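You operate a simulated robot arm through the tools that you are given. There is no shell and no other tool. Be economical: measure what you need, move in short steps, check, and stop when the job is done.

The job below is to be done with a simulated two-armed robot. You get a single attempt, and the scene is never put back.

Task
Pick up the yellow book with one hand, pass it to the other hand and put it on the deck top of the tilt stand. Set down upright: yellow book.

Only the result counts: the job must be done as asked and must still hold three seconds after the hand-in. Knocking over, shifting, dropping, spilling or breaking anything else fails it.

Robot
Two 7-joint arms with two-finger parallel grippers on one trunk, on a base that drives. Base frame: it is fixed to the floor where the robot stands at the start and does not move with it; the origin is under the middle of the robot, x ahead of it, y to its left, z up. Readings come in mm, degrees, newtons and seconds.
The left shoulder is at the start at [110, 169, 1511], the right one opposite. Each reaches about 988 mm from its shoulder. Places, roughly: deck top of the tilt stand [3200, -600, 800]; yellow book [3750, -750, 1500]. Payload 1.57 kg a hand.
The tool frame of a hand sits at the grasp point between the pads (the TCP): z along the fingers, y along the line on which they close. The tips reach 30 mm beyond it. The gripper opens to 80 mm. The fingers are 17 mm wide and 12 mm thick; the gripper's body (40 by 82 mm) begins 80 mm behind the TCP.
Orientation is that of the tool frame in the base frame, as a unit quaternion [w, x, y, z]. With the fingers straight down and closing along the base's y, the tool's x points along the base's -x, its y along +y and its z along -z.

Tools
- The arms move only by the tool arm_command. It takes "left_commands", "right_commands" or both (then of equal length, played together; a hand with none holds still); each is a list of rows, each a list of 7 numbers: the shift along the base's x, y, z in mm, then the turn, a rotation vector about the base's x, y, z in degrees, then the opening, from 0 (shut) to 1 (fully open). In form: [[x, y, z, wx, wy, wz, hand], ...]. A call has 1 to 20 rows; each row shifts and turns the commanded pose from where the row before left it. Each row takes 0.2 s and may step no farther than 50 mm and 8.6 degrees from the row before; otherwise, or with a gripper value out of range, the whole call is refused. Where a pose cannot be reached the arm comes as near as it can. A force on the tool above 40 N (or 10 N above the force at the start of the call, whichever is more), or a blocked arm, ends the call early, and 0.2 s more pass. Each finger travels about 72 mm/s and halts on what it meets, pressing with about 43 N; the grip force reading is that of the motor and also rises with nothing between the fingers. The clock runs only during rows and for 0.2 s after the last one: add rows that do not move to give the fingers time. It gives the time, the measured TCP pose, the force on the tool (base axes), the opening and the grip force at its end, in the units of the frame above (readings bear some noise), with the torque about the TCP (base axes, N m) and any sound that the robot's microphone picked up, and new pictures: "views" is both (left out), scene, wrist or none (wrist: the cameras of the hands that moved).
- Cameras (640 x 400 px; columns grow to the right, rows downward): "scene" is now at [161.7, 15.4, 1698.8]; the picture's right is [0.18, -0.98, 0.00], its down [-0.70, -0.13, -0.70] and it looks along [0.69, 0.13, -0.72] (base axes); focal length 286 px, centre (320, 200). "left" rides on the left gripper at [72, 7, -122] in its tool frame; the picture's right is [-0.09, 1.00, 0.00], its down [-0.84, -0.08, -0.54] and it looks along [-0.54, -0.05, 0.84] (tool axes); focal length 238 px, centre (320, 200). "right" rides on the right gripper at [72, -7, -122] in its tool frame; the picture's right is [0.09, 1.00, 0.00], its down [-0.84, 0.08, -0.54] and it looks along [-0.54, 0.05, 0.84] (tool axes); focal length 238 px, centre (320, 200). There is no depth. A picture from a camera that has moved, and an enlarged one, comes with that camera's place and axes in the base frame and with its lens.
- lift_body(by): slides the trunk up (or, below 0, down) by that many mm; the arms and the scene camera ride with it, the base frame stays. It gives what a move gives, with no picture.
- steer(legs): drives the robot by 1 to 6 legs, each [ahead, left, turn to the left] in mm, mm and degrees, along the robot's own axes; the way and the turn of a leg run together, so that a leg with both is an arc; at most 1500 mm and 180 degrees a leg. The arms and the cameras ride along, it lands a little off, and it stops where it bumps. It gives what a move gives, and a new picture of the scene camera.
- aim_head(pan, tilt): turns the head with the scene camera to pan (to the left, within 86 degrees either way) and tilt (down, from -29 to 69), counted from straight ahead of the robot. It gives what a move gives, and a new picture of the scene camera.
- inspect(camera, box): a new picture of the part [left, top, right, bottom] of that camera's present view, enlarged. It takes no simulated time.
- finish_job(): hands the job in; it is judged then, once.

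Go step by step. Nothing tells you exact positions but the pictures and the camera data: compare them with the known pose of the tool, close in by small moves and look again before you grip or let go. The budget is 135 turns and 274 pictures, counting those below and the enlarged ones. Unless the task says otherwise, let go and move clear before handing in, and close with one line.

The tools are called after "Emit:" as a command line: name --argument value ..., lists and objects as JSON in quotes. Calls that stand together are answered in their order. arm_command: Moves the arms, as the interface text tells. Its arguments: {"type":"object","properties":{"left_commands":{"type":"array","items":{"type":"array","items":{"type":"number"}}},"right_commands":{"type":"array","items":{"type":"array","items":{"type":"number"}}},"views":{"type":"string","enum":["both","scene","wrist","none"]}},"required":[]} The other tools are called the same way: lift_body (by) slides the trunk up or down; steer (legs) drives the base; aim_head (pan, tilt) turns the head that bears the scene camera; inspect (camera, box) takes an enlarged picture of a part of a camera's view; finish_job () hands the job in.

At the start:

```text
t: 0.0
left_position: [667.5, 303.7, 1109.4]
left_tcp_rot: [0.0, 0.0, 1.0, 0.0]
left_wrist_force: [0.5, 0.0, -0.1]
left_torque: [0.03, 0.02, 0.02]
left_finger_gap: 80.0
left_gripper_force: 0.1
right_position: [642.8, -280.8, 1153.6]
right_tcp_rot: [0.001, 0.0, 1.0, 0.001]
right_wrist_force: [0.7, -0.4, -0.3]
right_torque: [0.03, 0.0, 0.02]
right_finger_gap: 80.0
right_gripper_force: 0.1
trunk travel left (down, up): [-825.0, 65.0]
robot x, y, heading: [-0.5, -3.0, -0.4]
head pan, tilt: [10.5, 45.7]
```

scene: 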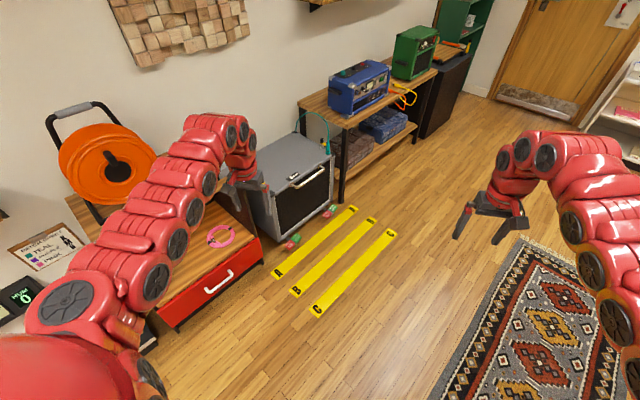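
right: 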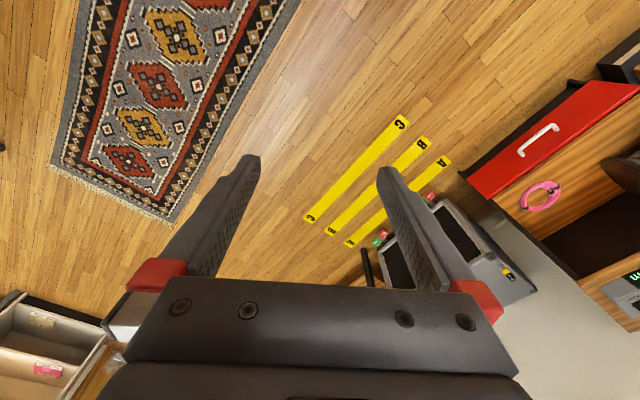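
left: 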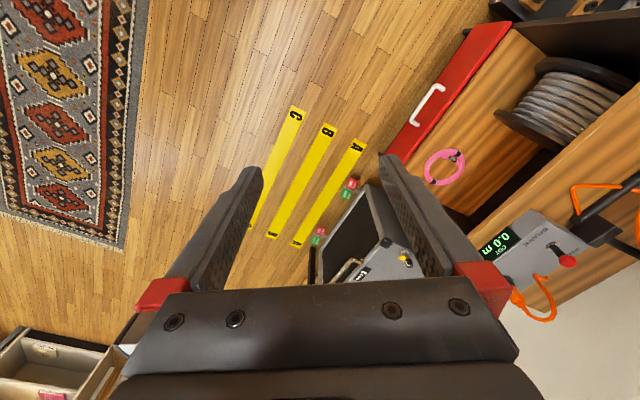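

I see the workshop to the left and a rug ahead right; the book and tilt stand are ahead to the right. I aim the head that way first.

Emit:
aim_head --pan -10 --tilt 12

```text
t: 1.0
left_position: [668.3, 303.2, 1109.6]
left_tcp_rot: [0.0, 0.0, 1.0, 0.0]
left_wrist_force: [-0.2, 0.3, 0.7]
left_torque: [-0.01, 0.01, -0.04]
left_finger_gap: 80.0
left_gripper_force: 0.1
right_position: [642.4, -281.4, 1153.6]
right_tcp_rot: [-0.001, -0.001, 1.0, 0.0]
right_wrist_force: [0.2, -0.3, -0.7]
right_torque: [0.01, -0.03, 0.01]
right_finger_gap: 79.7
right_gripper_force: 0.1
trunk travel left (down, up): [-825.0, 65.0]
robot x, y, heading: [-5.3, 1.1, 0.1]
head pan, tilt: [-10.0, 12.0]
camera scene: at [174.2, -15.5, 1751.5], right [-0.17, -0.98, 0.0], down [-0.21, 0.04, -0.98], along [0.96, -0.17, -0.21], focal length 286 px, centre (320, 200)
```

scene: 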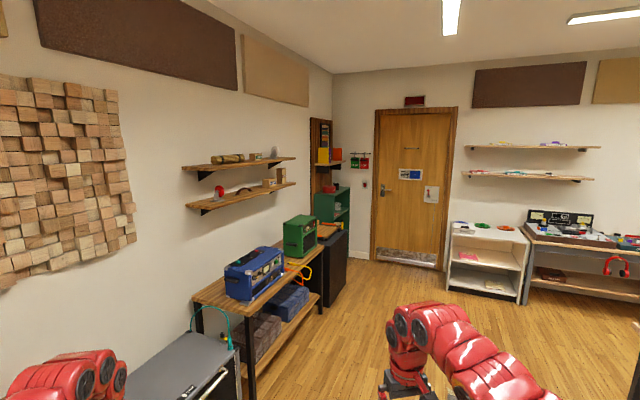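

The yellow book seems to be on a small shelf in the corner, with the stand on the dark cabinet below. I look closer.

Emit:
inspect --camera "scene" --box '[270, 110, 400, 270]'

Emit:
inspect --camera "scene" --box '[430, 180, 640, 311]'

```text
2.50 times, centred on (335, 190) of scene
camera zoom: at [174.2, -15.5, 1751.5], right [-0.17, -0.98, 0.0], down [-0.21, 0.04, -0.98], along [0.96, -0.17, -0.21], focal length 716 px, centre (282, 225)
```

zoom: 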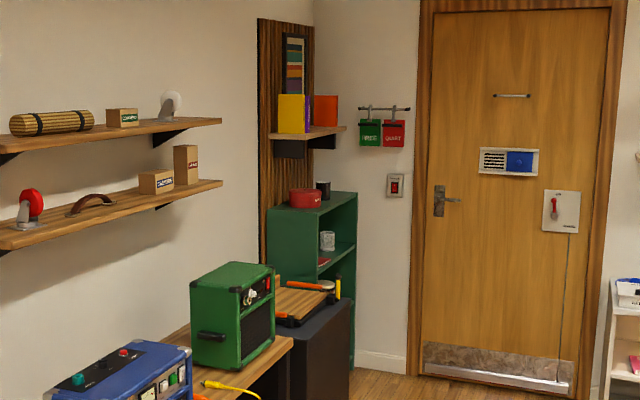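

```text
3.05 times, centred on (535, 246) of scene
camera zoom: at [174.2, -15.5, 1751.5], right [-0.17, -0.98, 0.0], down [-0.21, 0.04, -0.98], along [0.96, -0.17, -0.21], focal length 873 px, centre (-335, 61)
```

zoom: 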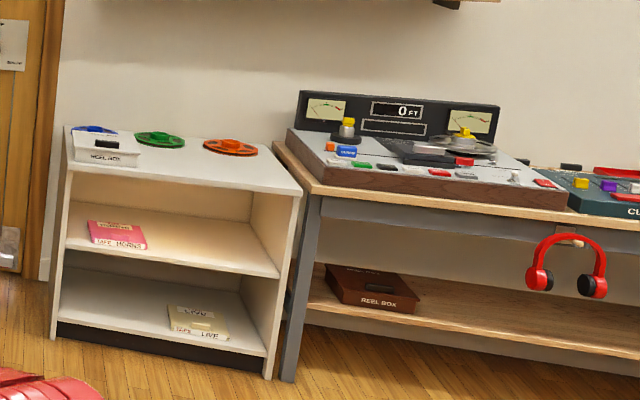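

The book stands on a corner shelf between neighbours and the stand lies on the dark cabinet by the left wall. I drive closer, staying clear of the table.

Emit:
steer --legs '[[1400, -1100, 0]]'

Emit:
aim_head --pan 10 --tilt 18

```text
refused: leg 1 is longer than a leg can be; nothing moved
```

```text
t: 1.8
left_position: [669.3, 302.8, 1109.7]
left_tcp_rot: [0.001, 0.0, 1.0, -0.001]
left_wrist_force: [0.3, -0.1, -0.3]
left_torque: [-0.02, 0.0, 0.0]
left_finger_gap: 80.1
left_gripper_force: 0.0
right_position: [643.6, -280.1, 1153.3]
right_tcp_rot: [0.0, 0.0, 1.0, 0.0]
right_wrist_force: [0.1, -0.8, 0.9]
right_torque: [0.03, -0.03, 0.0]
right_finger_gap: 79.8
right_gripper_force: 0.1
trunk travel left (down, up): [-825.0, 65.0]
robot x, y, heading: [-2.6, 2.4, -0.0]
head pan, tilt: [10.0, 18.0]
camera scene: at [174.3, 16.7, 1741.8], right [0.17, -0.98, 0.0], down [-0.3, -0.05, -0.95], along [0.94, 0.16, -0.31], focal length 286 px, centre (320, 200)
```

scene: 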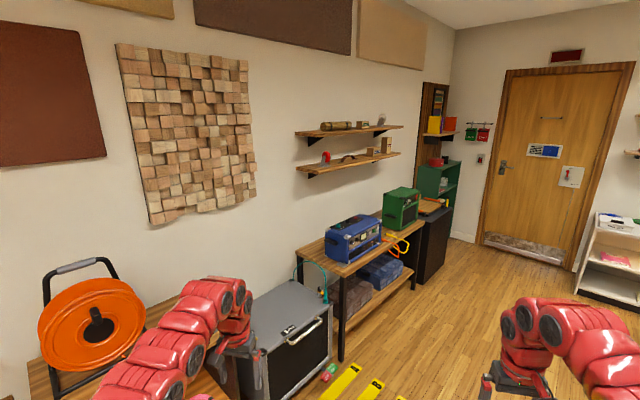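

The leg was too long; I split it in two.

Emit:
steer --legs '[[700, -600, 0], [900, -600, 20]]'

```text
t: 11.8
left_position: [2196.0, -491.7, 1108.9]
left_tcp_rot: [0.0, -0.191, 0.982, 0.0]
left_wrist_force: [0.0, -0.5, 0.8]
left_torque: [-0.01, -0.01, -0.03]
left_finger_gap: 80.1
left_gripper_force: 0.1
right_position: [2391.5, -1044.0, 1152.6]
right_tcp_rot: [-0.001, -0.191, 0.982, 0.0]
right_wrist_force: [0.3, -0.8, 0.1]
right_torque: [0.02, -0.02, 0.01]
right_finger_gap: 79.9
right_gripper_force: 0.0
trunk travel left (down, up): [-825.0, 65.0]
robot x, y, heading: [1691.1, -1027.8, 22.1]
head pan, tilt: [10.0, 18.0]
camera scene: at [1845.6, -944.0, 1741.8], right [0.53, -0.85, 0.0], down [-0.26, -0.16, -0.95], along [0.81, 0.5, -0.31], focal length 286 px, centre (320, 200)
```

scene: 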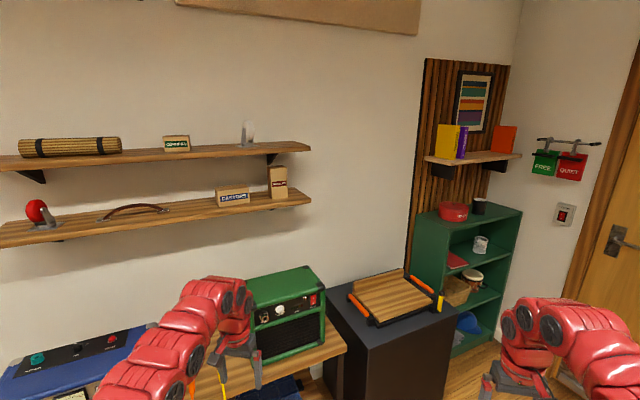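

Much closer now: I see the book shelf and the tilt stand on the black cabinet. I enlarge both.

Emit:
inspect --camera "scene" --box '[400, 90, 560, 220]'

Emit:
inspect --camera "scene" --box '[310, 240, 470, 340]'

```text
3.08 times, centred on (480, 155) of scene
camera zoom: at [1845.6, -944.0, 1741.8], right [0.53, -0.85, 0.0], down [-0.26, -0.16, -0.95], along [0.81, 0.5, -0.31], focal length 881 px, centre (-172, 338)
```

zoom: 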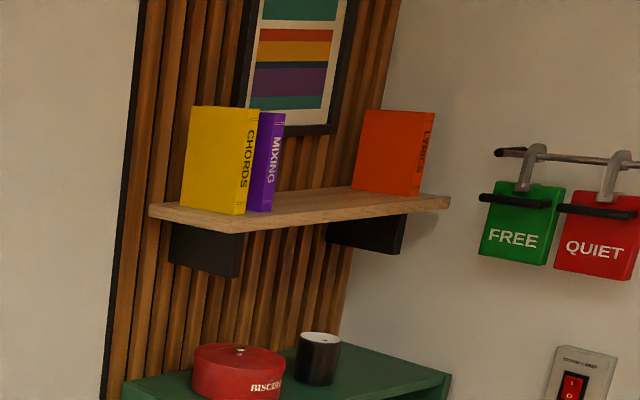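

```text
4.00 times, centred on (390, 290) of scene
camera zoom: at [1845.6, -944.0, 1741.8], right [0.53, -0.85, 0.0], down [-0.26, -0.16, -0.95], along [0.81, 0.5, -0.31], focal length 1145 px, centre (40, -160)
```

zoom: 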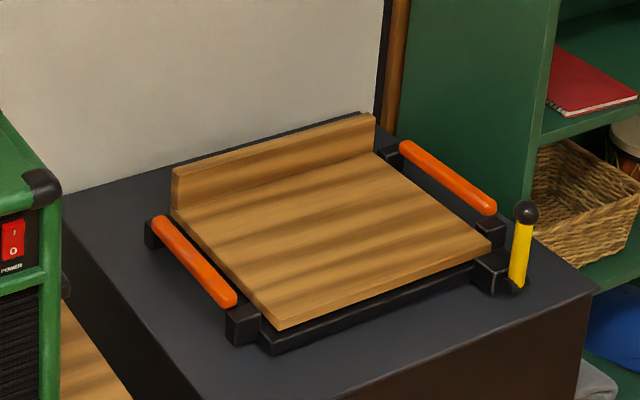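

Book spine bottom is at about (3610,-735,1460), deck centre about (3110,-594), wall normal at ~57° heading. I pull the arms back and up, then drive to face the wall.

Emit:
arm_command --left_commands '[[-23, -9, 20, 0, 0, 0, 1], [-23, -9, 20, 0, 0, 0, 1], [-23, -9, 20, 0, 0, 0, 1], [-23, -9, 20, 0, 0, 0, 1], [-23, -9, 20, 0, 0, 0, 1], [-23, -9, 20, 0, 0, 0, 1], [-23, -9, 20, 0, 0, 0, 1], [-23, -9, 20, 0, 0, 0, 1]]' --right_commands '[[-23, -9, 20, 0, 0, 0, 1], [-23, -9, 20, 0, 0, 0, 1], [-23, -9, 20, 0, 0, 0, 1], [-23, -9, 20, 0, 0, 0, 1], [-23, -9, 20, 0, 0, 0, 1], [-23, -9, 20, 0, 0, 0, 1], [-23, -9, 20, 0, 0, 0, 1], [-23, -9, 20, 0, 0, 0, 1]]' --views "none"

Emit:
steer --legs '[[1078, -861, 0], [0, 0, 35]]'

Emit:
aim_head --pan 0 --tilt 18

```text
t: 13.6
left_position: [2160.0, -508.1, 1143.5]
left_tcp_rot: [0.001, -0.19, 0.982, 0.0]
left_wrist_force: [-0.4, -0.3, -0.5]
left_torque: [-0.04, 0.02, 0.01]
left_finger_gap: 80.4
left_gripper_force: 0.0
left hand out of reach, approached as far as the arm can: row 2, 3, 4, 5, 6, 7, 8
right_position: [2384.7, -1045.1, 1161.0]
right_tcp_rot: [0.0, -0.191, 0.982, 0.0]
right_wrist_force: [-0.2, 0.2, -0.4]
right_torque: [0.01, -0.02, 0.02]
right_finger_gap: 80.1
right_gripper_force: 0.0
right hand out of reach, approached as far as the arm can: row 1, 2, 3, 4, 5, 6, 7, 8
trunk travel left (down, up): [-825.0, 65.0]
robot x, y, heading: [1688.5, -1025.0, 22.0]
head pan, tilt: [10.0, 18.0]
```

```text
t: 22.2
left_position: [3099.7, -746.9, 1144.8]
left_tcp_rot: [0.0, -0.48, 0.877, 0.0]
left_wrist_force: [0.2, 0.1, 0.2]
left_torque: [-0.03, -0.02, -0.02]
left_finger_gap: 80.1
left_gripper_force: 0.0
right_position: [3592.5, -1055.9, 1159.8]
right_tcp_rot: [0.0, -0.479, 0.878, 0.0]
right_wrist_force: [0.0, 0.0, 0.5]
right_torque: [-0.02, 0.0, 0.0]
right_finger_gap: 80.0
right_gripper_force: 0.1
trunk travel left (down, up): [-825.0, 65.0]
robot x, y, heading: [3012.2, -1438.6, 57.2]
head pan, tilt: [10.0, 18.0]
camera scene: at [3094.3, -1284.1, 1741.8], right [0.92, -0.39, 0.0], down [-0.12, -0.28, -0.95], along [0.37, 0.88, -0.31], focal length 286 px, centre (320, 200)
```

scene: 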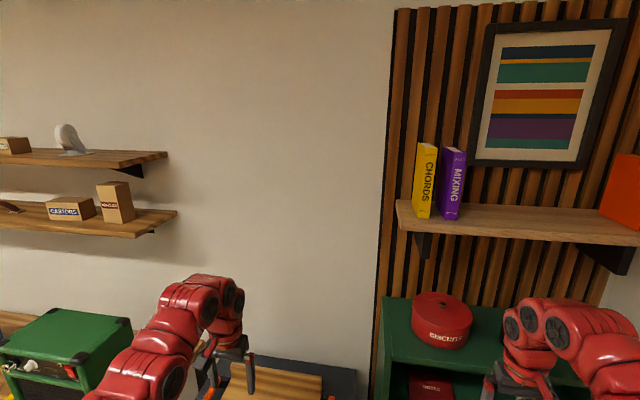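

```text
t: 22.9
left_position: [3098.9, -746.5, 1143.7]
left_tcp_rot: [-0.001, -0.479, 0.878, 0.0]
left_wrist_force: [0.1, 0.1, -0.5]
left_torque: [-0.01, 0.01, -0.01]
left_finger_gap: 80.1
left_gripper_force: 0.0
right_position: [3591.9, -1056.8, 1158.9]
right_tcp_rot: [0.0, -0.479, 0.878, 0.0]
right_wrist_force: [-0.4, -0.7, -0.3]
right_torque: [-0.02, 0.01, 0.01]
right_finger_gap: 79.8
right_gripper_force: 0.1
trunk travel left (down, up): [-825.0, 65.0]
robot x, y, heading: [3015.7, -1440.6, 57.1]
head pan, tilt: [0.0, 18.0]
camera scene: at [3108.1, -1291.3, 1741.8], right [0.84, -0.54, 0.0], down [-0.17, -0.26, -0.95], along [0.51, 0.8, -0.31], focal length 286 px, centre (320, 200)
```

scene: 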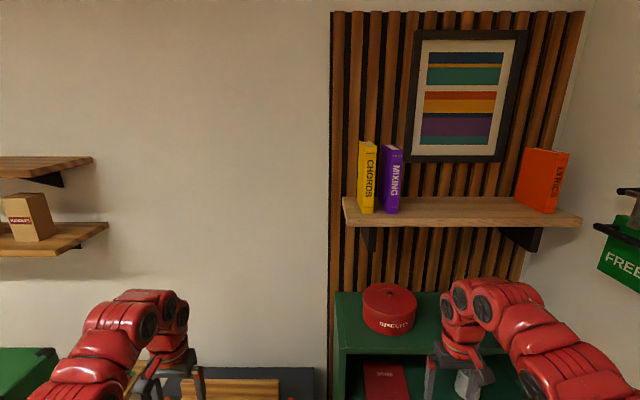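

Now facing the shelf; I check the gap between the yellow and purple books.

Emit:
inspect --camera "scene" --box '[320, 130, 448, 210]'

Emit:
inspect --camera "scene" --box '[340, 130, 420, 230]'

```text
5.00 times, centred on (384, 170) of scene
camera zoom: at [3108.1, -1291.3, 1741.8], right [0.84, -0.54, 0.0], down [-0.17, -0.26, -0.95], along [0.51, 0.8, -0.31], focal length 1432 px, centre (0, 350)
```

zoom: 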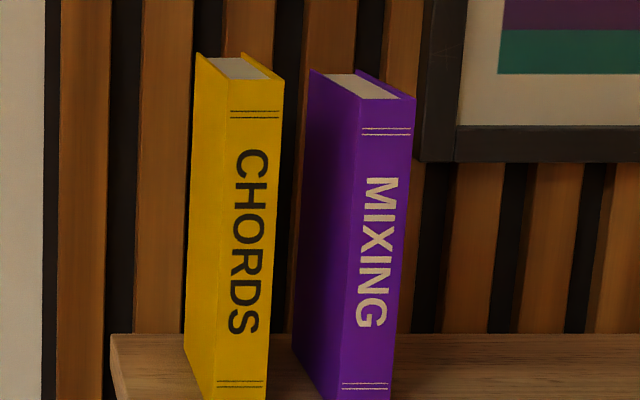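

```text
4.00 times, centred on (380, 180) of scene
camera zoom: at [3108.1, -1291.3, 1741.8], right [0.84, -0.54, 0.0], down [-0.17, -0.26, -0.95], along [0.51, 0.8, -0.31], focal length 1145 px, centre (80, 280)
```

zoom: 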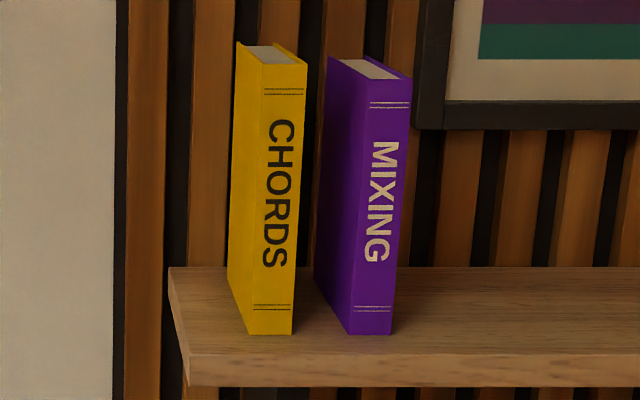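

There's a ~40 mm gap between the two books; the yellow one is ~30 mm thick, 107 deep, 187 tall, square to the wall. I raise the right hand and pitch it to point at the wall.

Emit:
arm_command --right_commands '[[0, 0, 34, 6.885, -4.454, 0, 1], [0, 0, 34, 6.885, -4.454, 0, 1], [0, 0, 34, 6.885, -4.454, 0, 1], [0, 0, 34, 6.885, -4.454, 0, 1], [0, 0, 34, 6.885, -4.454, 0, 1], [0, 0, 34, 6.885, -4.454, 0, 1], [0, 0, 34, 6.885, -4.454, 0, 1], [0, 0, 34, 6.885, -4.454, 0, 1], [0, 0, 34, 6.885, -4.454, 0, 1], [0, 0, 34, 6.885, -4.454, 0, 1], [0, 0, 34, 6.885, -4.454, 0, 1], [0, 0, 0, 0, 0, 0, 1]]'

```text
t: 25.5
left_position: [3099.7, -746.2, 1144.3]
left_tcp_rot: [0.001, -0.478, 0.878, 0.0]
left_wrist_force: [-0.7, 0.4, -0.3]
left_torque: [-0.01, 0.02, 0.03]
left_finger_gap: 80.1
left_gripper_force: 0.0
right_position: [3666.2, -1026.1, 1486.9]
right_tcp_rot: [0.577, -0.362, 0.662, 0.313]
right_wrist_force: [0.0, -0.1, -0.5]
right_torque: [0.0, -0.02, 0.02]
right_finger_gap: 80.1
right_gripper_force: 0.1
right hand out of reach, approached as far as the arm can: row 1, 2, 4, 5
trunk travel left (down, up): [-825.0, 65.0]
robot x, y, heading: [3008.0, -1439.0, 57.3]
head pan, tilt: [0.0, 18.0]
camera scene: at [3108.2, -1291.2, 1741.8], right [0.84, -0.54, 0.0], down [-0.17, -0.26, -0.95], along [0.51, 0.8, -0.31], focal length 286 px, centre (320, 200)
camera right: at [3600.6, -1139.3, 1432.4], right [-0.84, 0.53, -0.09], down [-0.29, -0.31, 0.9], along [0.45, 0.79, 0.42], focal length 238 px, centre (320, 200)
```

scene: 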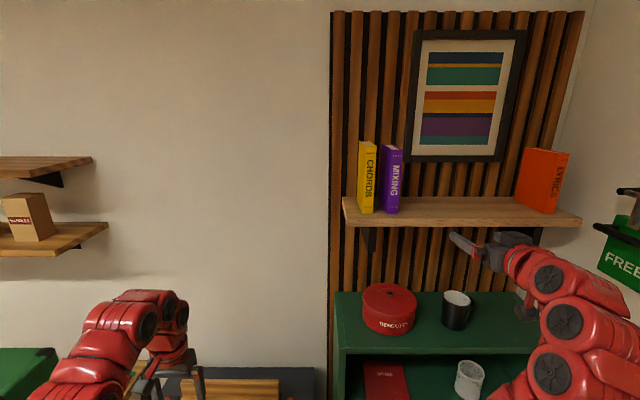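
right: 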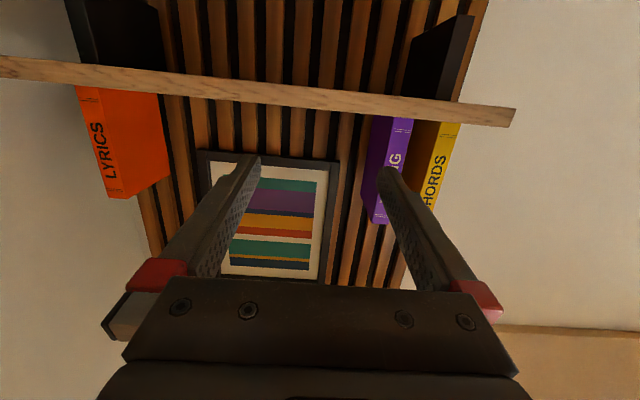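

The hand points nearly level. I finish levelling, shift left to line up with the yellow book's spine and set the opening narrower.

Emit:
arm_command --right_commands '[[-32.2, 20.9, 10.6, 1.34, -0.87, 0, 0.72], [-32.2, 20.9, 10.6, 1.34, -0.87, 0, 0.72], [-32.2, 20.9, 10.6, 1.34, -0.87, 0, 0.72], [-32.2, 20.9, 10.6, 1.34, -0.87, 0, 0.72], [-32.2, 20.9, 10.6, 1.34, -0.87, 0, 0.72], [0, 0, 0, 0, 0, 0, 0.72]]'

```text
t: 26.9
left_position: [3099.9, -746.2, 1144.0]
left_tcp_rot: [0.001, -0.478, 0.878, 0.0]
left_wrist_force: [0.0, 0.2, -0.4]
left_torque: [0.0, 0.04, 0.03]
left_finger_gap: 80.0
left_gripper_force: 0.0
right_position: [3508.2, -922.0, 1542.7]
right_tcp_rot: [0.621, -0.338, 0.621, 0.337]
right_wrist_force: [0.3, 0.3, -0.2]
right_torque: [0.0, -0.02, 0.0]
right_finger_gap: 57.6
right_gripper_force: 0.1
trunk travel left (down, up): [-825.0, 65.0]
robot x, y, heading: [3014.9, -1439.2, 57.0]
head pan, tilt: [0.0, 18.0]
camera scene: at [3109.4, -1292.1, 1741.8], right [0.84, -0.54, 0.0], down [-0.17, -0.26, -0.95], along [0.51, 0.8, -0.31], focal length 286 px, centre (320, 200)
camera right: at [3448.1, -1028.2, 1470.6], right [-0.84, 0.54, -0.09], down [-0.36, -0.41, 0.84], along [0.41, 0.73, 0.54], focal length 238 px, centre (320, 200)
```

scene: 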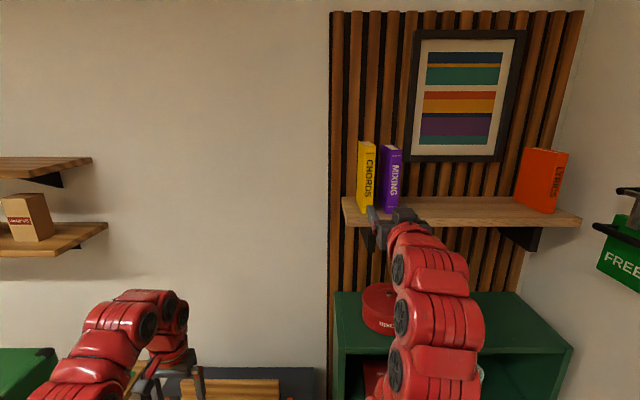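
right: 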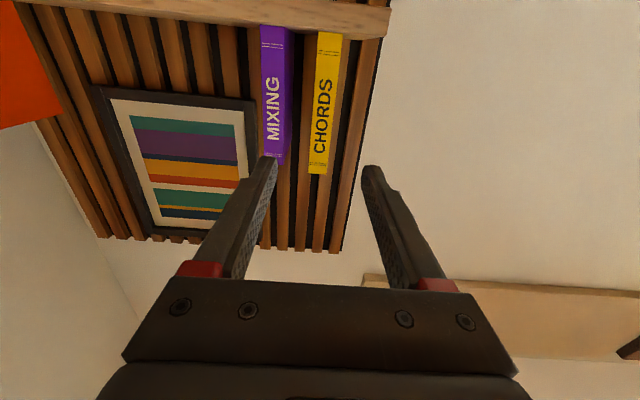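

Pixel triangulation agrees: book spine centre at ~(3626,-735), hand is aligned within 3 mm. I move in to just before the spine.

Emit:
arm_command --right_commands '[[21.1, 34, 0, 0, 0, 0, 0.72], [21.1, 34, 0, 0, 0, 0, 0.72], [21.1, 34, 0, 0, 0, 0, 0.72], [21.1, 34, 0, 0, 0, 0, 0.72], [0, 0, 0, 0, 0, 0, 0.72]]'

```text
t: 28.1
left_position: [3098.3, -746.9, 1144.3]
left_tcp_rot: [0.0, -0.479, 0.878, 0.0]
left_wrist_force: [0.3, -0.8, 0.6]
left_torque: [0.01, 0.02, 0.02]
left_finger_gap: 80.1
left_gripper_force: 0.0
right_position: [3591.7, -785.2, 1541.5]
right_tcp_rot: [0.621, -0.338, 0.621, 0.337]
right_wrist_force: [0.2, 0.4, 0.5]
right_torque: [-0.04, -0.01, 0.01]
right_finger_gap: 57.7
right_gripper_force: 0.1
trunk travel left (down, up): [-825.0, 65.0]
robot x, y, heading: [3011.8, -1440.0, 57.3]
head pan, tilt: [0.0, 18.0]
camera scene: at [3108.2, -1292.1, 1741.9], right [0.84, -0.54, 0.0], down [-0.17, -0.26, -0.95], along [0.51, 0.8, -0.31], focal length 286 px, centre (320, 200)
camera right: at [3531.5, -891.2, 1469.5], right [-0.84, 0.54, -0.09], down [-0.36, -0.41, 0.84], along [0.41, 0.73, 0.54], focal length 238 px, centre (320, 200)
```

scene: 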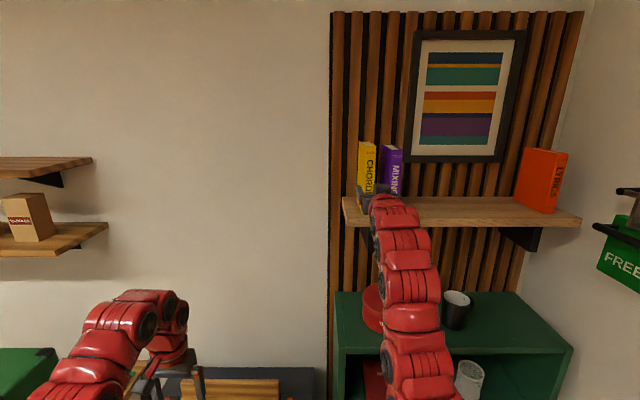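
right: 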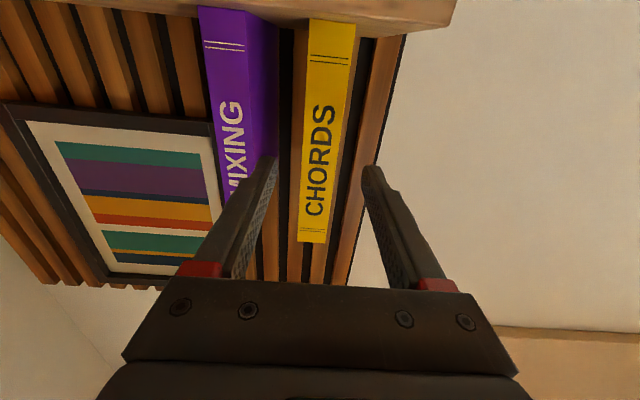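

Fingers straddle the yellow book with the inner finger in the gap. I advance slowly.

Emit:
arm_command --right_commands '[[13.6, 21, 0, 0, 0, 0, 0.72], [13.6, 21, 0, 0, 0, 0, 0.72], [0, 0, 0, 0, 0, 0, 0.72]]'

```text
t: 28.9
left_position: [3100.0, -746.8, 1143.4]
left_tcp_rot: [0.0, -0.478, 0.878, 0.0]
left_wrist_force: [0.2, -0.4, -0.2]
left_torque: [0.0, 0.04, 0.01]
left_finger_gap: 79.8
left_gripper_force: 0.0
right_position: [3618.7, -744.0, 1543.3]
right_tcp_rot: [0.621, -0.339, 0.621, 0.337]
right_wrist_force: [-0.2, 1.0, -0.8]
right_torque: [-0.02, -0.02, -0.01]
right_finger_gap: 57.7
right_gripper_force: 0.1
trunk travel left (down, up): [-825.0, 65.0]
robot x, y, heading: [3009.5, -1443.3, 57.1]
head pan, tilt: [0.0, 18.0]
camera scene: at [3108.2, -1292.0, 1741.9], right [0.84, -0.54, 0.0], down [-0.17, -0.26, -0.95], along [0.51, 0.8, -0.31], focal length 286 px, centre (320, 200)
camera right: at [3558.2, -850.0, 1471.7], right [-0.84, 0.54, -0.09], down [-0.36, -0.41, 0.84], along [0.41, 0.73, 0.54], focal length 238 px, centre (320, 200)
```

scene: 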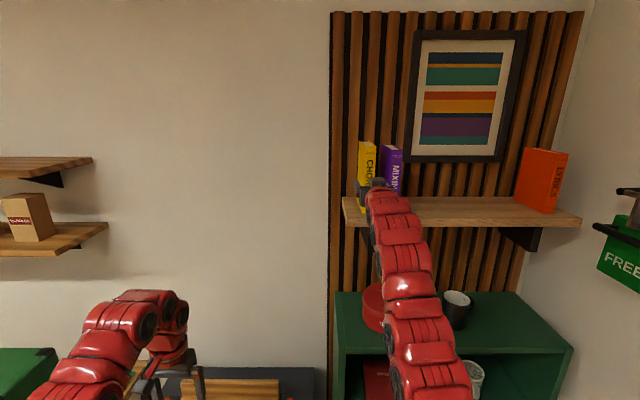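
right: 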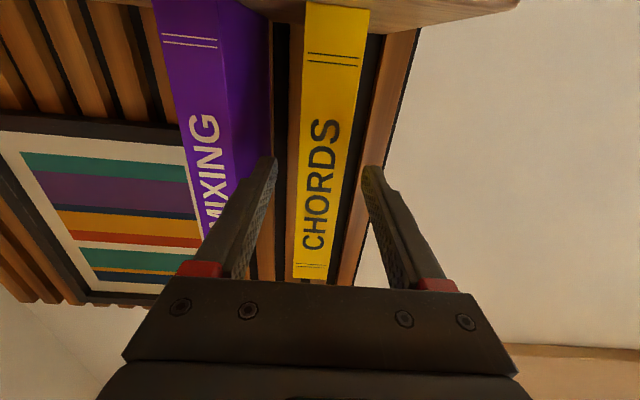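

Still centred. I advance another 40 mm and close.

Emit:
arm_command --right_commands '[[10.9, 16.8, 0, 0, 0, 0, 0.72], [10.9, 16.8, 0, 0, 0, 0, 0.72], [0, 0, 0, 0, 0, 0, 0.72]]'

```text
t: 29.7
left_position: [3099.8, -746.7, 1145.3]
left_tcp_rot: [0.0, -0.479, 0.878, 0.0]
left_wrist_force: [0.6, -0.1, 0.1]
left_torque: [0.0, 0.02, 0.0]
left_finger_gap: 79.7
left_gripper_force: 0.0
right_position: [3641.7, -708.9, 1542.8]
right_tcp_rot: [0.621, -0.339, 0.621, 0.337]
right_wrist_force: [-0.2, 0.3, -0.7]
right_torque: [0.03, 0.02, 0.03]
right_finger_gap: 57.7
right_gripper_force: 0.0
trunk travel left (down, up): [-825.0, 65.0]
robot x, y, heading: [3010.2, -1440.7, 57.1]
head pan, tilt: [0.0, 18.0]
camera scene: at [3108.5, -1291.7, 1741.8], right [0.84, -0.54, 0.0], down [-0.17, -0.26, -0.95], along [0.51, 0.8, -0.31], focal length 286 px, centre (320, 200)
camera right: at [3580.4, -815.5, 1471.8], right [-0.84, 0.54, -0.09], down [-0.36, -0.41, 0.84], along [0.41, 0.73, 0.54], focal length 238 px, centre (320, 200)
```

scene: 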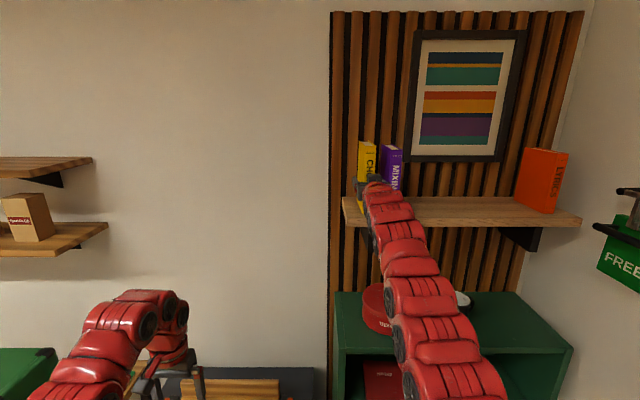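
right: 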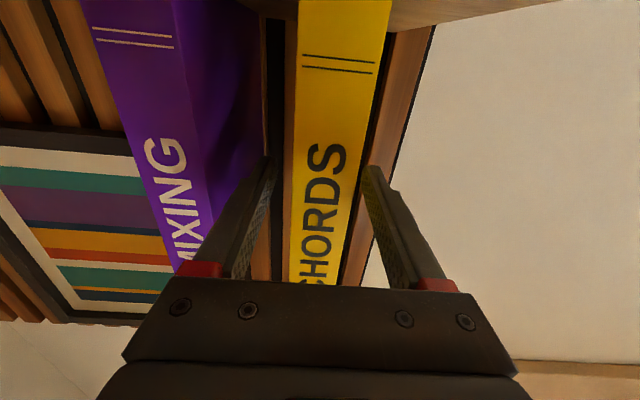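

Centred well; closing on the book.

Emit:
arm_command --right_commands '[[0, 0, 0, 0, 0, 0, 0.5], [0, 0, 0, 0, 0, 0, 0.2], [0, 0, 0, 0, 0, 0, 0], [0, 0, 0, 0, 0, 0, 0], [0, 0, 0, 0, 0, 0, 0]]'

```text
t: 30.9
left_position: [3099.1, -747.1, 1144.0]
left_tcp_rot: [0.0, -0.479, 0.878, 0.001]
left_wrist_force: [-0.5, -0.3, -0.4]
left_torque: [-0.02, -0.01, 0.02]
left_finger_gap: 80.1
left_gripper_force: 0.0
right_position: [3639.8, -708.4, 1542.8]
right_tcp_rot: [0.621, -0.339, 0.622, 0.337]
right_wrist_force: [0.1, -0.6, 0.5]
right_torque: [0.13, 0.01, 0.11]
right_finger_gap: 29.9
right_gripper_force: 39.0
trunk travel left (down, up): [-825.0, 65.0]
robot x, y, heading: [3011.0, -1437.9, 57.1]
head pan, tilt: [0.0, 18.0]
camera scene: at [3108.4, -1291.3, 1741.8], right [0.84, -0.54, 0.0], down [-0.17, -0.26, -0.95], along [0.51, 0.8, -0.31], focal length 286 px, centre (320, 200)
camera right: at [3580.2, -815.2, 1471.6], right [-0.84, 0.54, -0.09], down [-0.36, -0.41, 0.84], along [0.41, 0.73, 0.54], focal length 238 px, centre (320, 200)
```

scene: 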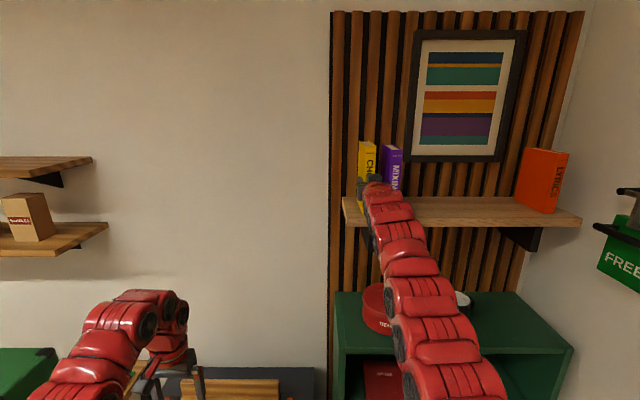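
right: 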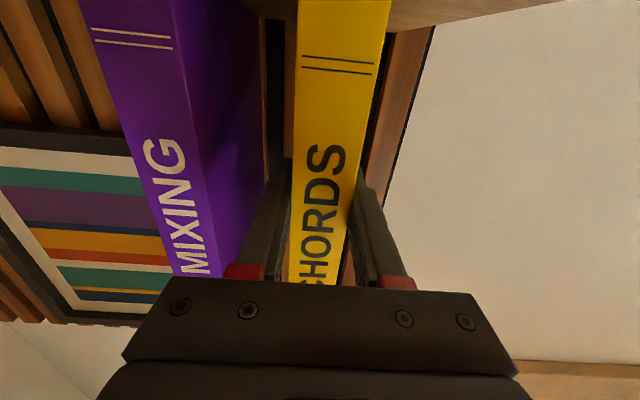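

Gripped at 29.9 mm. I lift a little and draw the book straight out.

Emit:
arm_command --right_commands '[[0, 0, 8, 0, 0, 0, 0], [0, 0, 8, 0, 0, 0, 0], [-10.9, -16.8, 2, 0, 0, 0, 0], [-16.3, -25.2, 0, 0, 0, 0, 0], [-16.3, -25.2, 0, 0, 0, 0, 0], [-16.3, -25.2, 0, 0, 0, 0, 0], [-16.3, -25.2, 0, 0, 0, 0, 0], [-16.3, -25.2, 0, 0, 0, 0, 0], [-16.3, -25.2, 0, 0, 0, 0, 0], [0, 0, 0, 0, 0, 0, 0]]'

```text
t: 33.1
left_position: [3099.3, -745.5, 1142.9]
left_tcp_rot: [-0.001, -0.478, 0.878, -0.001]
left_wrist_force: [0.8, 1.1, 0.4]
left_torque: [0.0, -0.01, -0.02]
left_finger_gap: 80.1
left_gripper_force: 0.1
right_position: [3531.8, -878.4, 1556.6]
right_tcp_rot: [0.621, -0.338, 0.622, 0.336]
right_wrist_force: [0.4, 0.4, -3.9]
right_torque: [-0.12, 0.06, 0.01]
right_finger_gap: 29.7
right_gripper_force: 39.3
right hand out of reach, approached as far as the arm can: row 2
trunk travel left (down, up): [-825.0, 65.0]
robot x, y, heading: [3010.4, -1435.1, 57.4]
head pan, tilt: [0.0, 18.0]
camera scene: at [3109.1, -1290.5, 1741.7], right [0.84, -0.54, 0.0], down [-0.17, -0.26, -0.95], along [0.51, 0.8, -0.31], focal length 286 px, centre (320, 200)
camera right: at [3472.3, -984.4, 1484.7], right [-0.84, 0.54, -0.09], down [-0.36, -0.41, 0.84], along [0.41, 0.73, 0.54], focal length 238 px, centre (320, 200)
```

scene: 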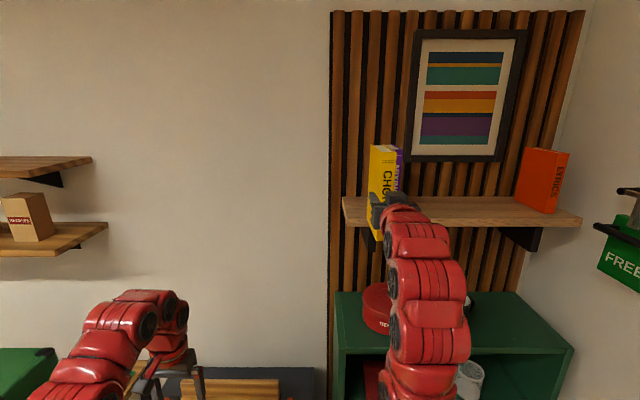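
right: 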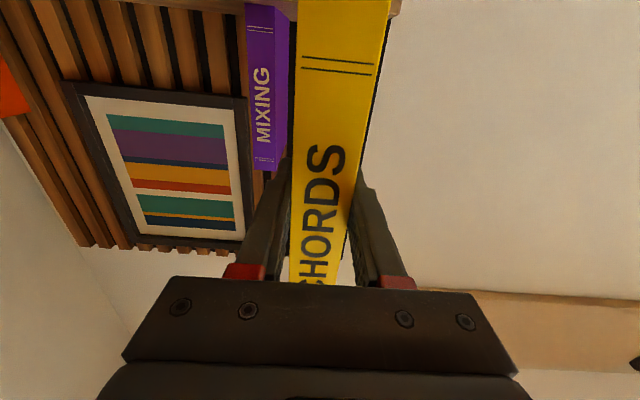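

The book is clear of the shelf, weighing about 0.4 kg. I back off and shift left, away from the shelf and bookcase, for the handover.

Emit:
steer --legs '[[-150, 0, 0], [0, 260, 0]]'

Emit:
aim_head --pan 0 --tilt 35

```text
t: 36.0
left_position: [2797.7, -730.4, 1142.9]
left_tcp_rot: [0.0, -0.483, 0.876, 0.0]
left_wrist_force: [0.3, 0.1, -0.7]
left_torque: [0.01, 0.02, -0.02]
left_finger_gap: 80.0
left_gripper_force: 0.0
right_position: [3233.7, -860.0, 1555.9]
right_tcp_rot: [0.619, -0.341, 0.62, 0.34]
right_wrist_force: [-0.5, 0.7, -3.2]
right_torque: [-0.14, 0.07, 0.05]
right_finger_gap: 29.7
right_gripper_force: 39.2
trunk travel left (down, up): [-825.0, 65.0]
robot x, y, heading: [2714.1, -1421.8, 57.5]
head pan, tilt: [0.0, 18.0]
camera scene: at [2812.6, -1276.0, 1741.8], right [0.85, -0.53, 0.0], down [-0.17, -0.26, -0.95], along [0.51, 0.8, -0.31], focal length 286 px, centre (320, 200)
```

scene: 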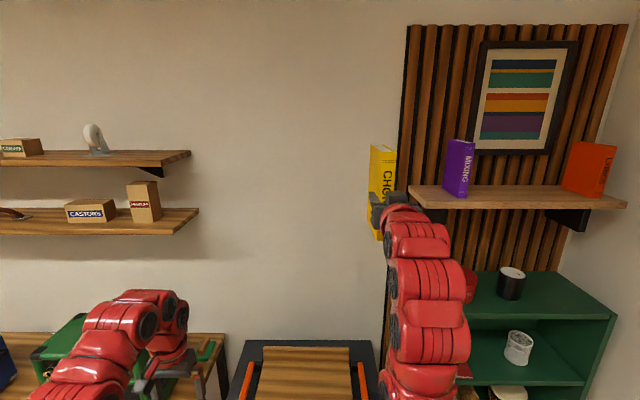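

```text
t: 36.8
left_position: [2796.5, -730.7, 1143.4]
left_tcp_rot: [-0.001, -0.482, 0.876, 0.0]
left_wrist_force: [0.2, 0.7, -0.4]
left_torque: [-0.01, -0.02, 0.0]
left_finger_gap: 80.1
left_gripper_force: 0.0
right_position: [3231.3, -857.0, 1557.6]
right_tcp_rot: [0.619, -0.342, 0.62, 0.339]
right_wrist_force: [0.2, -1.0, -2.6]
right_torque: [-0.11, 0.07, 0.03]
right_finger_gap: 29.6
right_gripper_force: 38.7
trunk travel left (down, up): [-825.0, 65.0]
robot x, y, heading: [2715.1, -1424.5, 57.9]
head pan, tilt: [0.0, 35.0]
camera scene: at [2808.0, -1278.8, 1714.7], right [0.85, -0.53, 0.0], down [-0.31, -0.48, -0.82], along [0.44, 0.69, -0.57], focal length 286 px, centre (320, 200)
```

scene: 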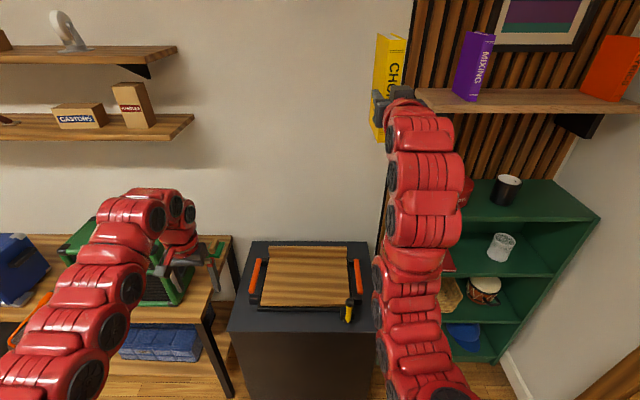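

The stand is straight ahead. I inspect it to judge whether the deck is level and how it's built.

Emit:
inspect --camera "scene" --box '[230, 225, 390, 335]'

```text
3.64 times, centred on (310, 280) of scene
camera zoom: at [2808.0, -1278.8, 1714.7], right [0.85, -0.53, 0.0], down [-0.31, -0.48, -0.82], along [0.44, 0.69, -0.57], focal length 1041 px, centre (356, -91)
```

zoom: 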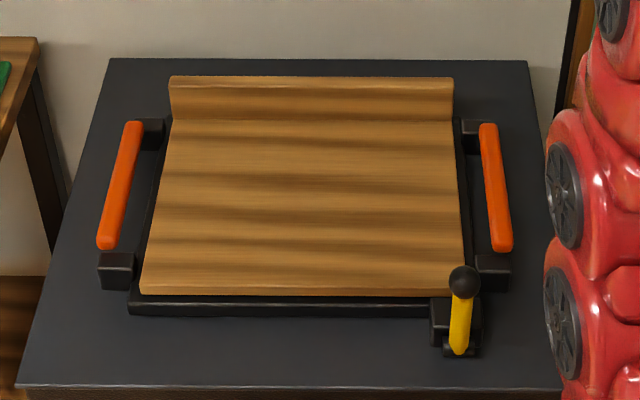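

Deck top is at z≈740–750, nearly level, centre ≈(3185,-573). I lower the book in the right hand to a meeting spot in front of the chest.

Emit:
arm_command --right_commands '[[-12.9, -3.7, -40, 0, 0, 0, 0], [-12.9, -3.7, -40, 0, 0, 0, 0], [-12.9, -3.7, -40, 0, 0, 0, 0], [-12.9, -3.7, -40, 0, 0, 0, 0], [-12.9, -3.7, -40, 0, 0, 0, 0], [-12.9, -3.7, -40, 0, 0, 0, 0], [-12.9, -3.7, -40, 0, 0, 0, 0], [-12.9, -3.7, -40, 0, 0, 0, 0], [-12.9, -3.7, -40, 0, 0, 0, 0], [-12.9, -3.7, -40, 0, 0, 0, 0], [-12.9, -3.7, -40, 0, 0, 0, 0], [-12.9, -3.7, -40, 0, 0, 0, 0], [-12.9, -3.7, -40, 0, 0, 0, 0], [-12.9, -3.7, -40, 0, 0, 0, 0], [-12.9, -3.7, -40, 0, 0, 0, 0]]' --views "both"

```text
t: 40.0
left_position: [2796.4, -730.6, 1143.3]
left_tcp_rot: [-0.002, -0.483, 0.876, -0.001]
left_wrist_force: [0.4, 0.6, -0.8]
left_torque: [-0.01, -0.01, 0.02]
left_finger_gap: 80.2
left_gripper_force: 0.1
right_position: [3037.7, -910.6, 953.5]
right_tcp_rot: [0.619, -0.342, 0.62, 0.34]
right_wrist_force: [-0.2, 0.2, -3.2]
right_torque: [-0.12, 0.07, -0.03]
right_finger_gap: 29.6
right_gripper_force: 39.4
trunk travel left (down, up): [-825.0, 65.0]
robot x, y, heading: [2716.3, -1425.3, 57.6]
head pan, tilt: [0.0, 35.0]
camera scene: at [2808.6, -1279.0, 1714.6], right [0.85, -0.53, 0.0], down [-0.31, -0.49, -0.82], along [0.44, 0.69, -0.57], focal length 286 px, centre (320, 200)
camera right: at [2978.5, -1017.0, 882.5], right [-0.84, 0.53, -0.09], down [-0.36, -0.41, 0.84], along [0.41, 0.74, 0.54], focal length 238 px, centre (320, 200)
```

scene: 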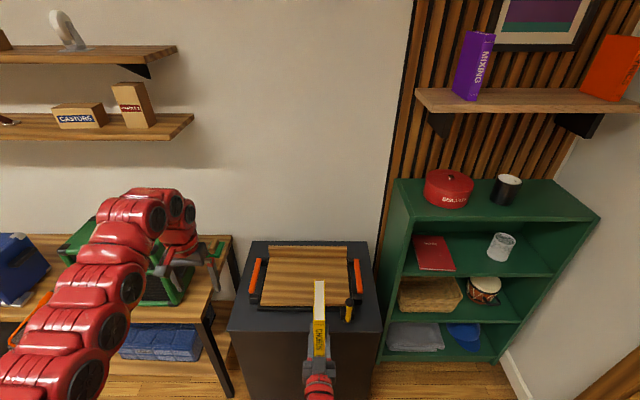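
right: 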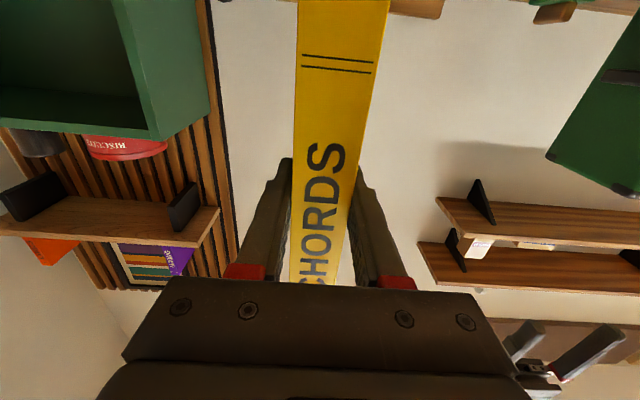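

Right hand holds the book at the meeting spot. I bring the left hand, fingers down and open, over the book top.

Emit:
arm_command --left_commands '[[36.8, -22.1, 0, 0, 0, 0, 1], [36.8, -22.1, 0, 0, 0, 0, 1], [36.8, -22.1, 0, 0, 0, 0, 1], [36.8, -22.1, 0, 0, 0, 0, 1], [36.8, -22.1, 0, 0, 0, 0, 1], [36.8, -22.1, 0, 0, 0, 0, 1], [36.8, -22.1, 0, 0, 0, 0, 1], [0, 0, 0, 0, 0, 0, 1]]'

```text
t: 41.8
left_position: [2991.9, -815.4, 1152.7]
left_tcp_rot: [-0.001, -0.483, 0.876, 0.0]
left_wrist_force: [0.0, -0.5, 0.1]
left_torque: [-0.01, 0.01, 0.03]
left_finger_gap: 79.8
left_gripper_force: 0.0
left hand out of reach, approached as far as the arm can: row 1, 2, 3
right_position: [3038.0, -910.6, 954.7]
right_tcp_rot: [0.619, -0.342, 0.62, 0.34]
right_wrist_force: [-0.4, 0.1, -4.7]
right_torque: [-0.15, 0.08, -0.05]
right_finger_gap: 29.9
right_gripper_force: 39.6
trunk travel left (down, up): [-825.0, 65.0]
robot x, y, heading: [2715.8, -1423.0, 57.8]
head pan, tilt: [0.0, 35.0]
camera scene: at [2807.5, -1279.0, 1714.6], right [0.85, -0.53, 0.0], down [-0.31, -0.49, -0.82], along [0.44, 0.69, -0.57], focal length 286 px, centre (320, 200)
camera left: at [2947.1, -872.8, 1274.3], right [-0.79, 0.61, 0.0], down [0.51, 0.67, 0.54], along [0.33, 0.43, -0.84], focal length 238 px, centre (320, 200)
```

scene: 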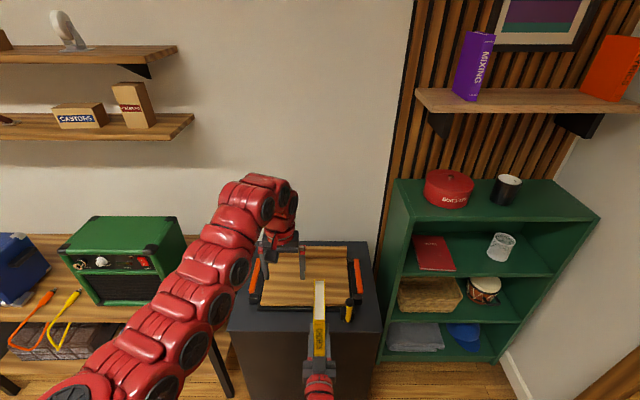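
left: 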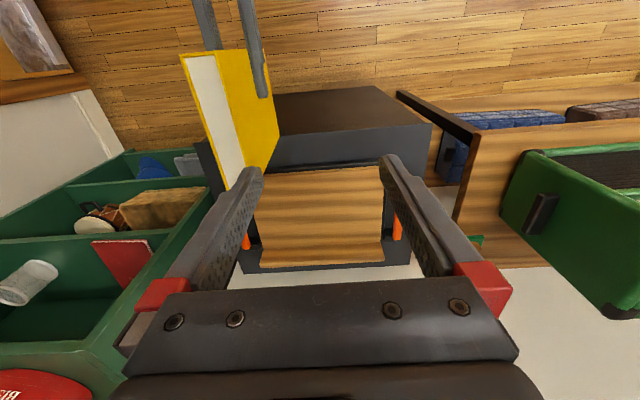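

The left hand stopped short. I finish the sideways move, then check.

Emit:
arm_command --left_commands '[[25.1, -15.9, 0, 0, 0, 0, 1], [25.1, -15.9, 0, 0, 0, 0, 1], [25.1, -15.9, 0, 0, 0, 0, 1], [0, 0, 0, 0, 0, 0, 1]]' --views "wrist"

```text
t: 42.8
left_position: [3065.4, -862.9, 1151.4]
left_tcp_rot: [0.001, -0.483, 0.876, 0.0]
left_wrist_force: [-0.2, 0.8, 0.2]
left_torque: [-0.03, -0.01, -0.02]
left_finger_gap: 80.1
left_gripper_force: 0.1
right_position: [3039.5, -910.3, 954.8]
right_tcp_rot: [0.619, -0.342, 0.62, 0.339]
right_wrist_force: [-0.3, -0.1, -3.7]
right_torque: [-0.11, 0.11, -0.02]
right_finger_gap: 29.6
right_gripper_force: 39.4
trunk travel left (down, up): [-825.0, 65.0]
robot x, y, heading: [2719.2, -1422.3, 57.7]
head pan, tilt: [0.0, 35.0]
camera left: at [3021.0, -919.8, 1273.8], right [-0.79, 0.61, 0.0], down [0.51, 0.67, 0.54], along [0.33, 0.43, -0.84], focal length 238 px, centre (320, 200)
```

left: 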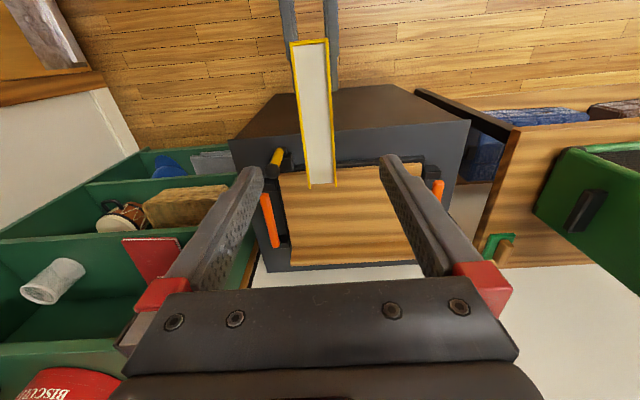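

Left hand sits 54 mm ahead of the right TCP, 3 mm off to the left. I shift the book under it and raise it partway.

Emit:
arm_command --right_commands '[[4.7, 10.1, 0, 0, 0, 0, 0], [4.6, 10.1, 0, 0, 0, 0, 0], [0, 0, 25, 0, 0, 0, 0], [0, 0, 20, 0, 0, 0, 0], [0, 0, 0, 0, 0, 0, 0]]' --views "none"

Emit:
inspect --camera "left" --box '[0, 0, 640, 400]'

```text
t: 44.0
left_position: [3064.3, -861.9, 1150.8]
left_tcp_rot: [-0.001, -0.483, 0.876, 0.0]
left_wrist_force: [0.3, -0.4, -0.1]
left_torque: [-0.02, 0.0, 0.02]
left_finger_gap: 79.9
left_gripper_force: 0.1
right_position: [3046.2, -890.0, 1000.1]
right_tcp_rot: [0.619, -0.342, 0.62, 0.34]
right_wrist_force: [-0.5, 0.8, -2.9]
right_torque: [-0.13, 0.1, -0.02]
right_finger_gap: 29.5
right_gripper_force: 39.6
trunk travel left (down, up): [-825.0, 65.0]
robot x, y, heading: [2714.6, -1424.1, 57.8]
head pan, tilt: [0.0, 35.0]
```

```text
1.00 times, centred on (320, 200) of left (not enlarged: the box is as wide or as high as the picture)
camera zoom: at [3021.5, -919.6, 1273.5], right [-0.79, 0.61, 0.0], down [0.51, 0.67, 0.54], along [0.33, 0.43, -0.84], focal length 238 px, centre (320, 200)
```

zoom: 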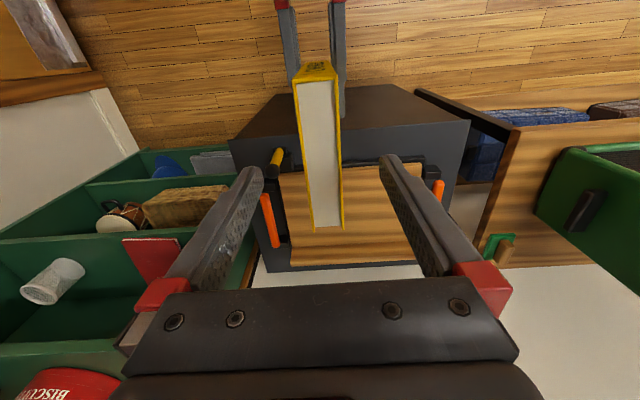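

Now aligned (offset 33 mm along, 0 across). I raise the book between the left fingers.

Emit:
arm_command --right_commands '[[0, 0, 20, 0, 0, 0, 0], [0, 0, 20, 0, 0, 0, 0], [0, 0, 20, 0, 0, 0, 0], [0, 0, 21, 0, 0, 0, 0], [0, 0, 0, 0, 0, 0, 0]]' --views "scene"

Emit:
inspect --camera "left" --box '[0, 0, 640, 400]'

```text
t: 45.2
left_position: [3066.5, -863.5, 1150.0]
left_tcp_rot: [0.0, -0.483, 0.876, 0.0]
left_wrist_force: [-0.1, -0.3, 0.6]
left_torque: [0.0, 0.01, -0.01]
left_finger_gap: 80.1
left_gripper_force: 0.0
right_position: [3047.0, -893.8, 1080.7]
right_tcp_rot: [0.619, -0.342, 0.62, 0.34]
right_wrist_force: [0.5, 0.0, -4.1]
right_torque: [-0.1, 0.08, 0.0]
right_finger_gap: 29.6
right_gripper_force: 38.7
trunk travel left (down, up): [-825.0, 65.0]
robot x, y, heading: [2714.4, -1422.6, 57.8]
head pan, tilt: [0.0, 35.0]
camera scene: at [2808.7, -1279.4, 1714.6], right [0.85, -0.53, 0.0], down [-0.31, -0.49, -0.82], along [0.44, 0.69, -0.57], focal length 286 px, centre (320, 200)
```

scene: 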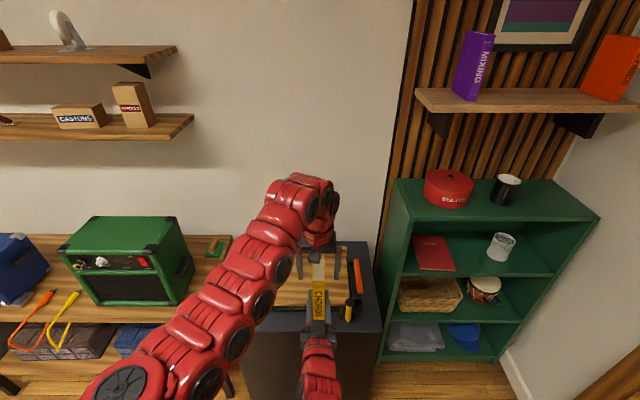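

```text
1.00 times, centred on (320, 200) of left (not enlarged: the box is as wide or as high as the picture)
camera zoom: at [3021.5, -919.8, 1273.6], right [-0.79, 0.61, 0.0], down [0.51, 0.67, 0.54], along [0.33, 0.43, -0.84], focal length 238 px, centre (320, 200)
```

zoom: 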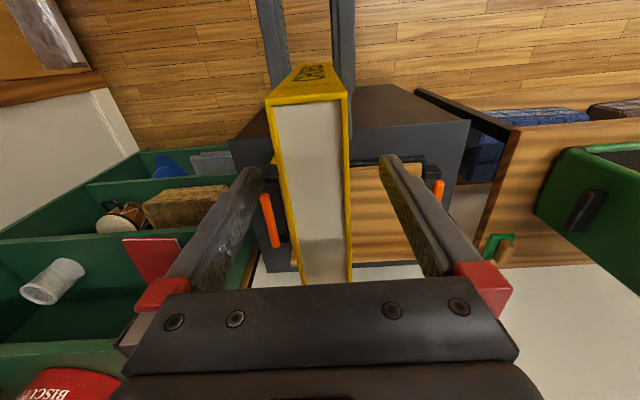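

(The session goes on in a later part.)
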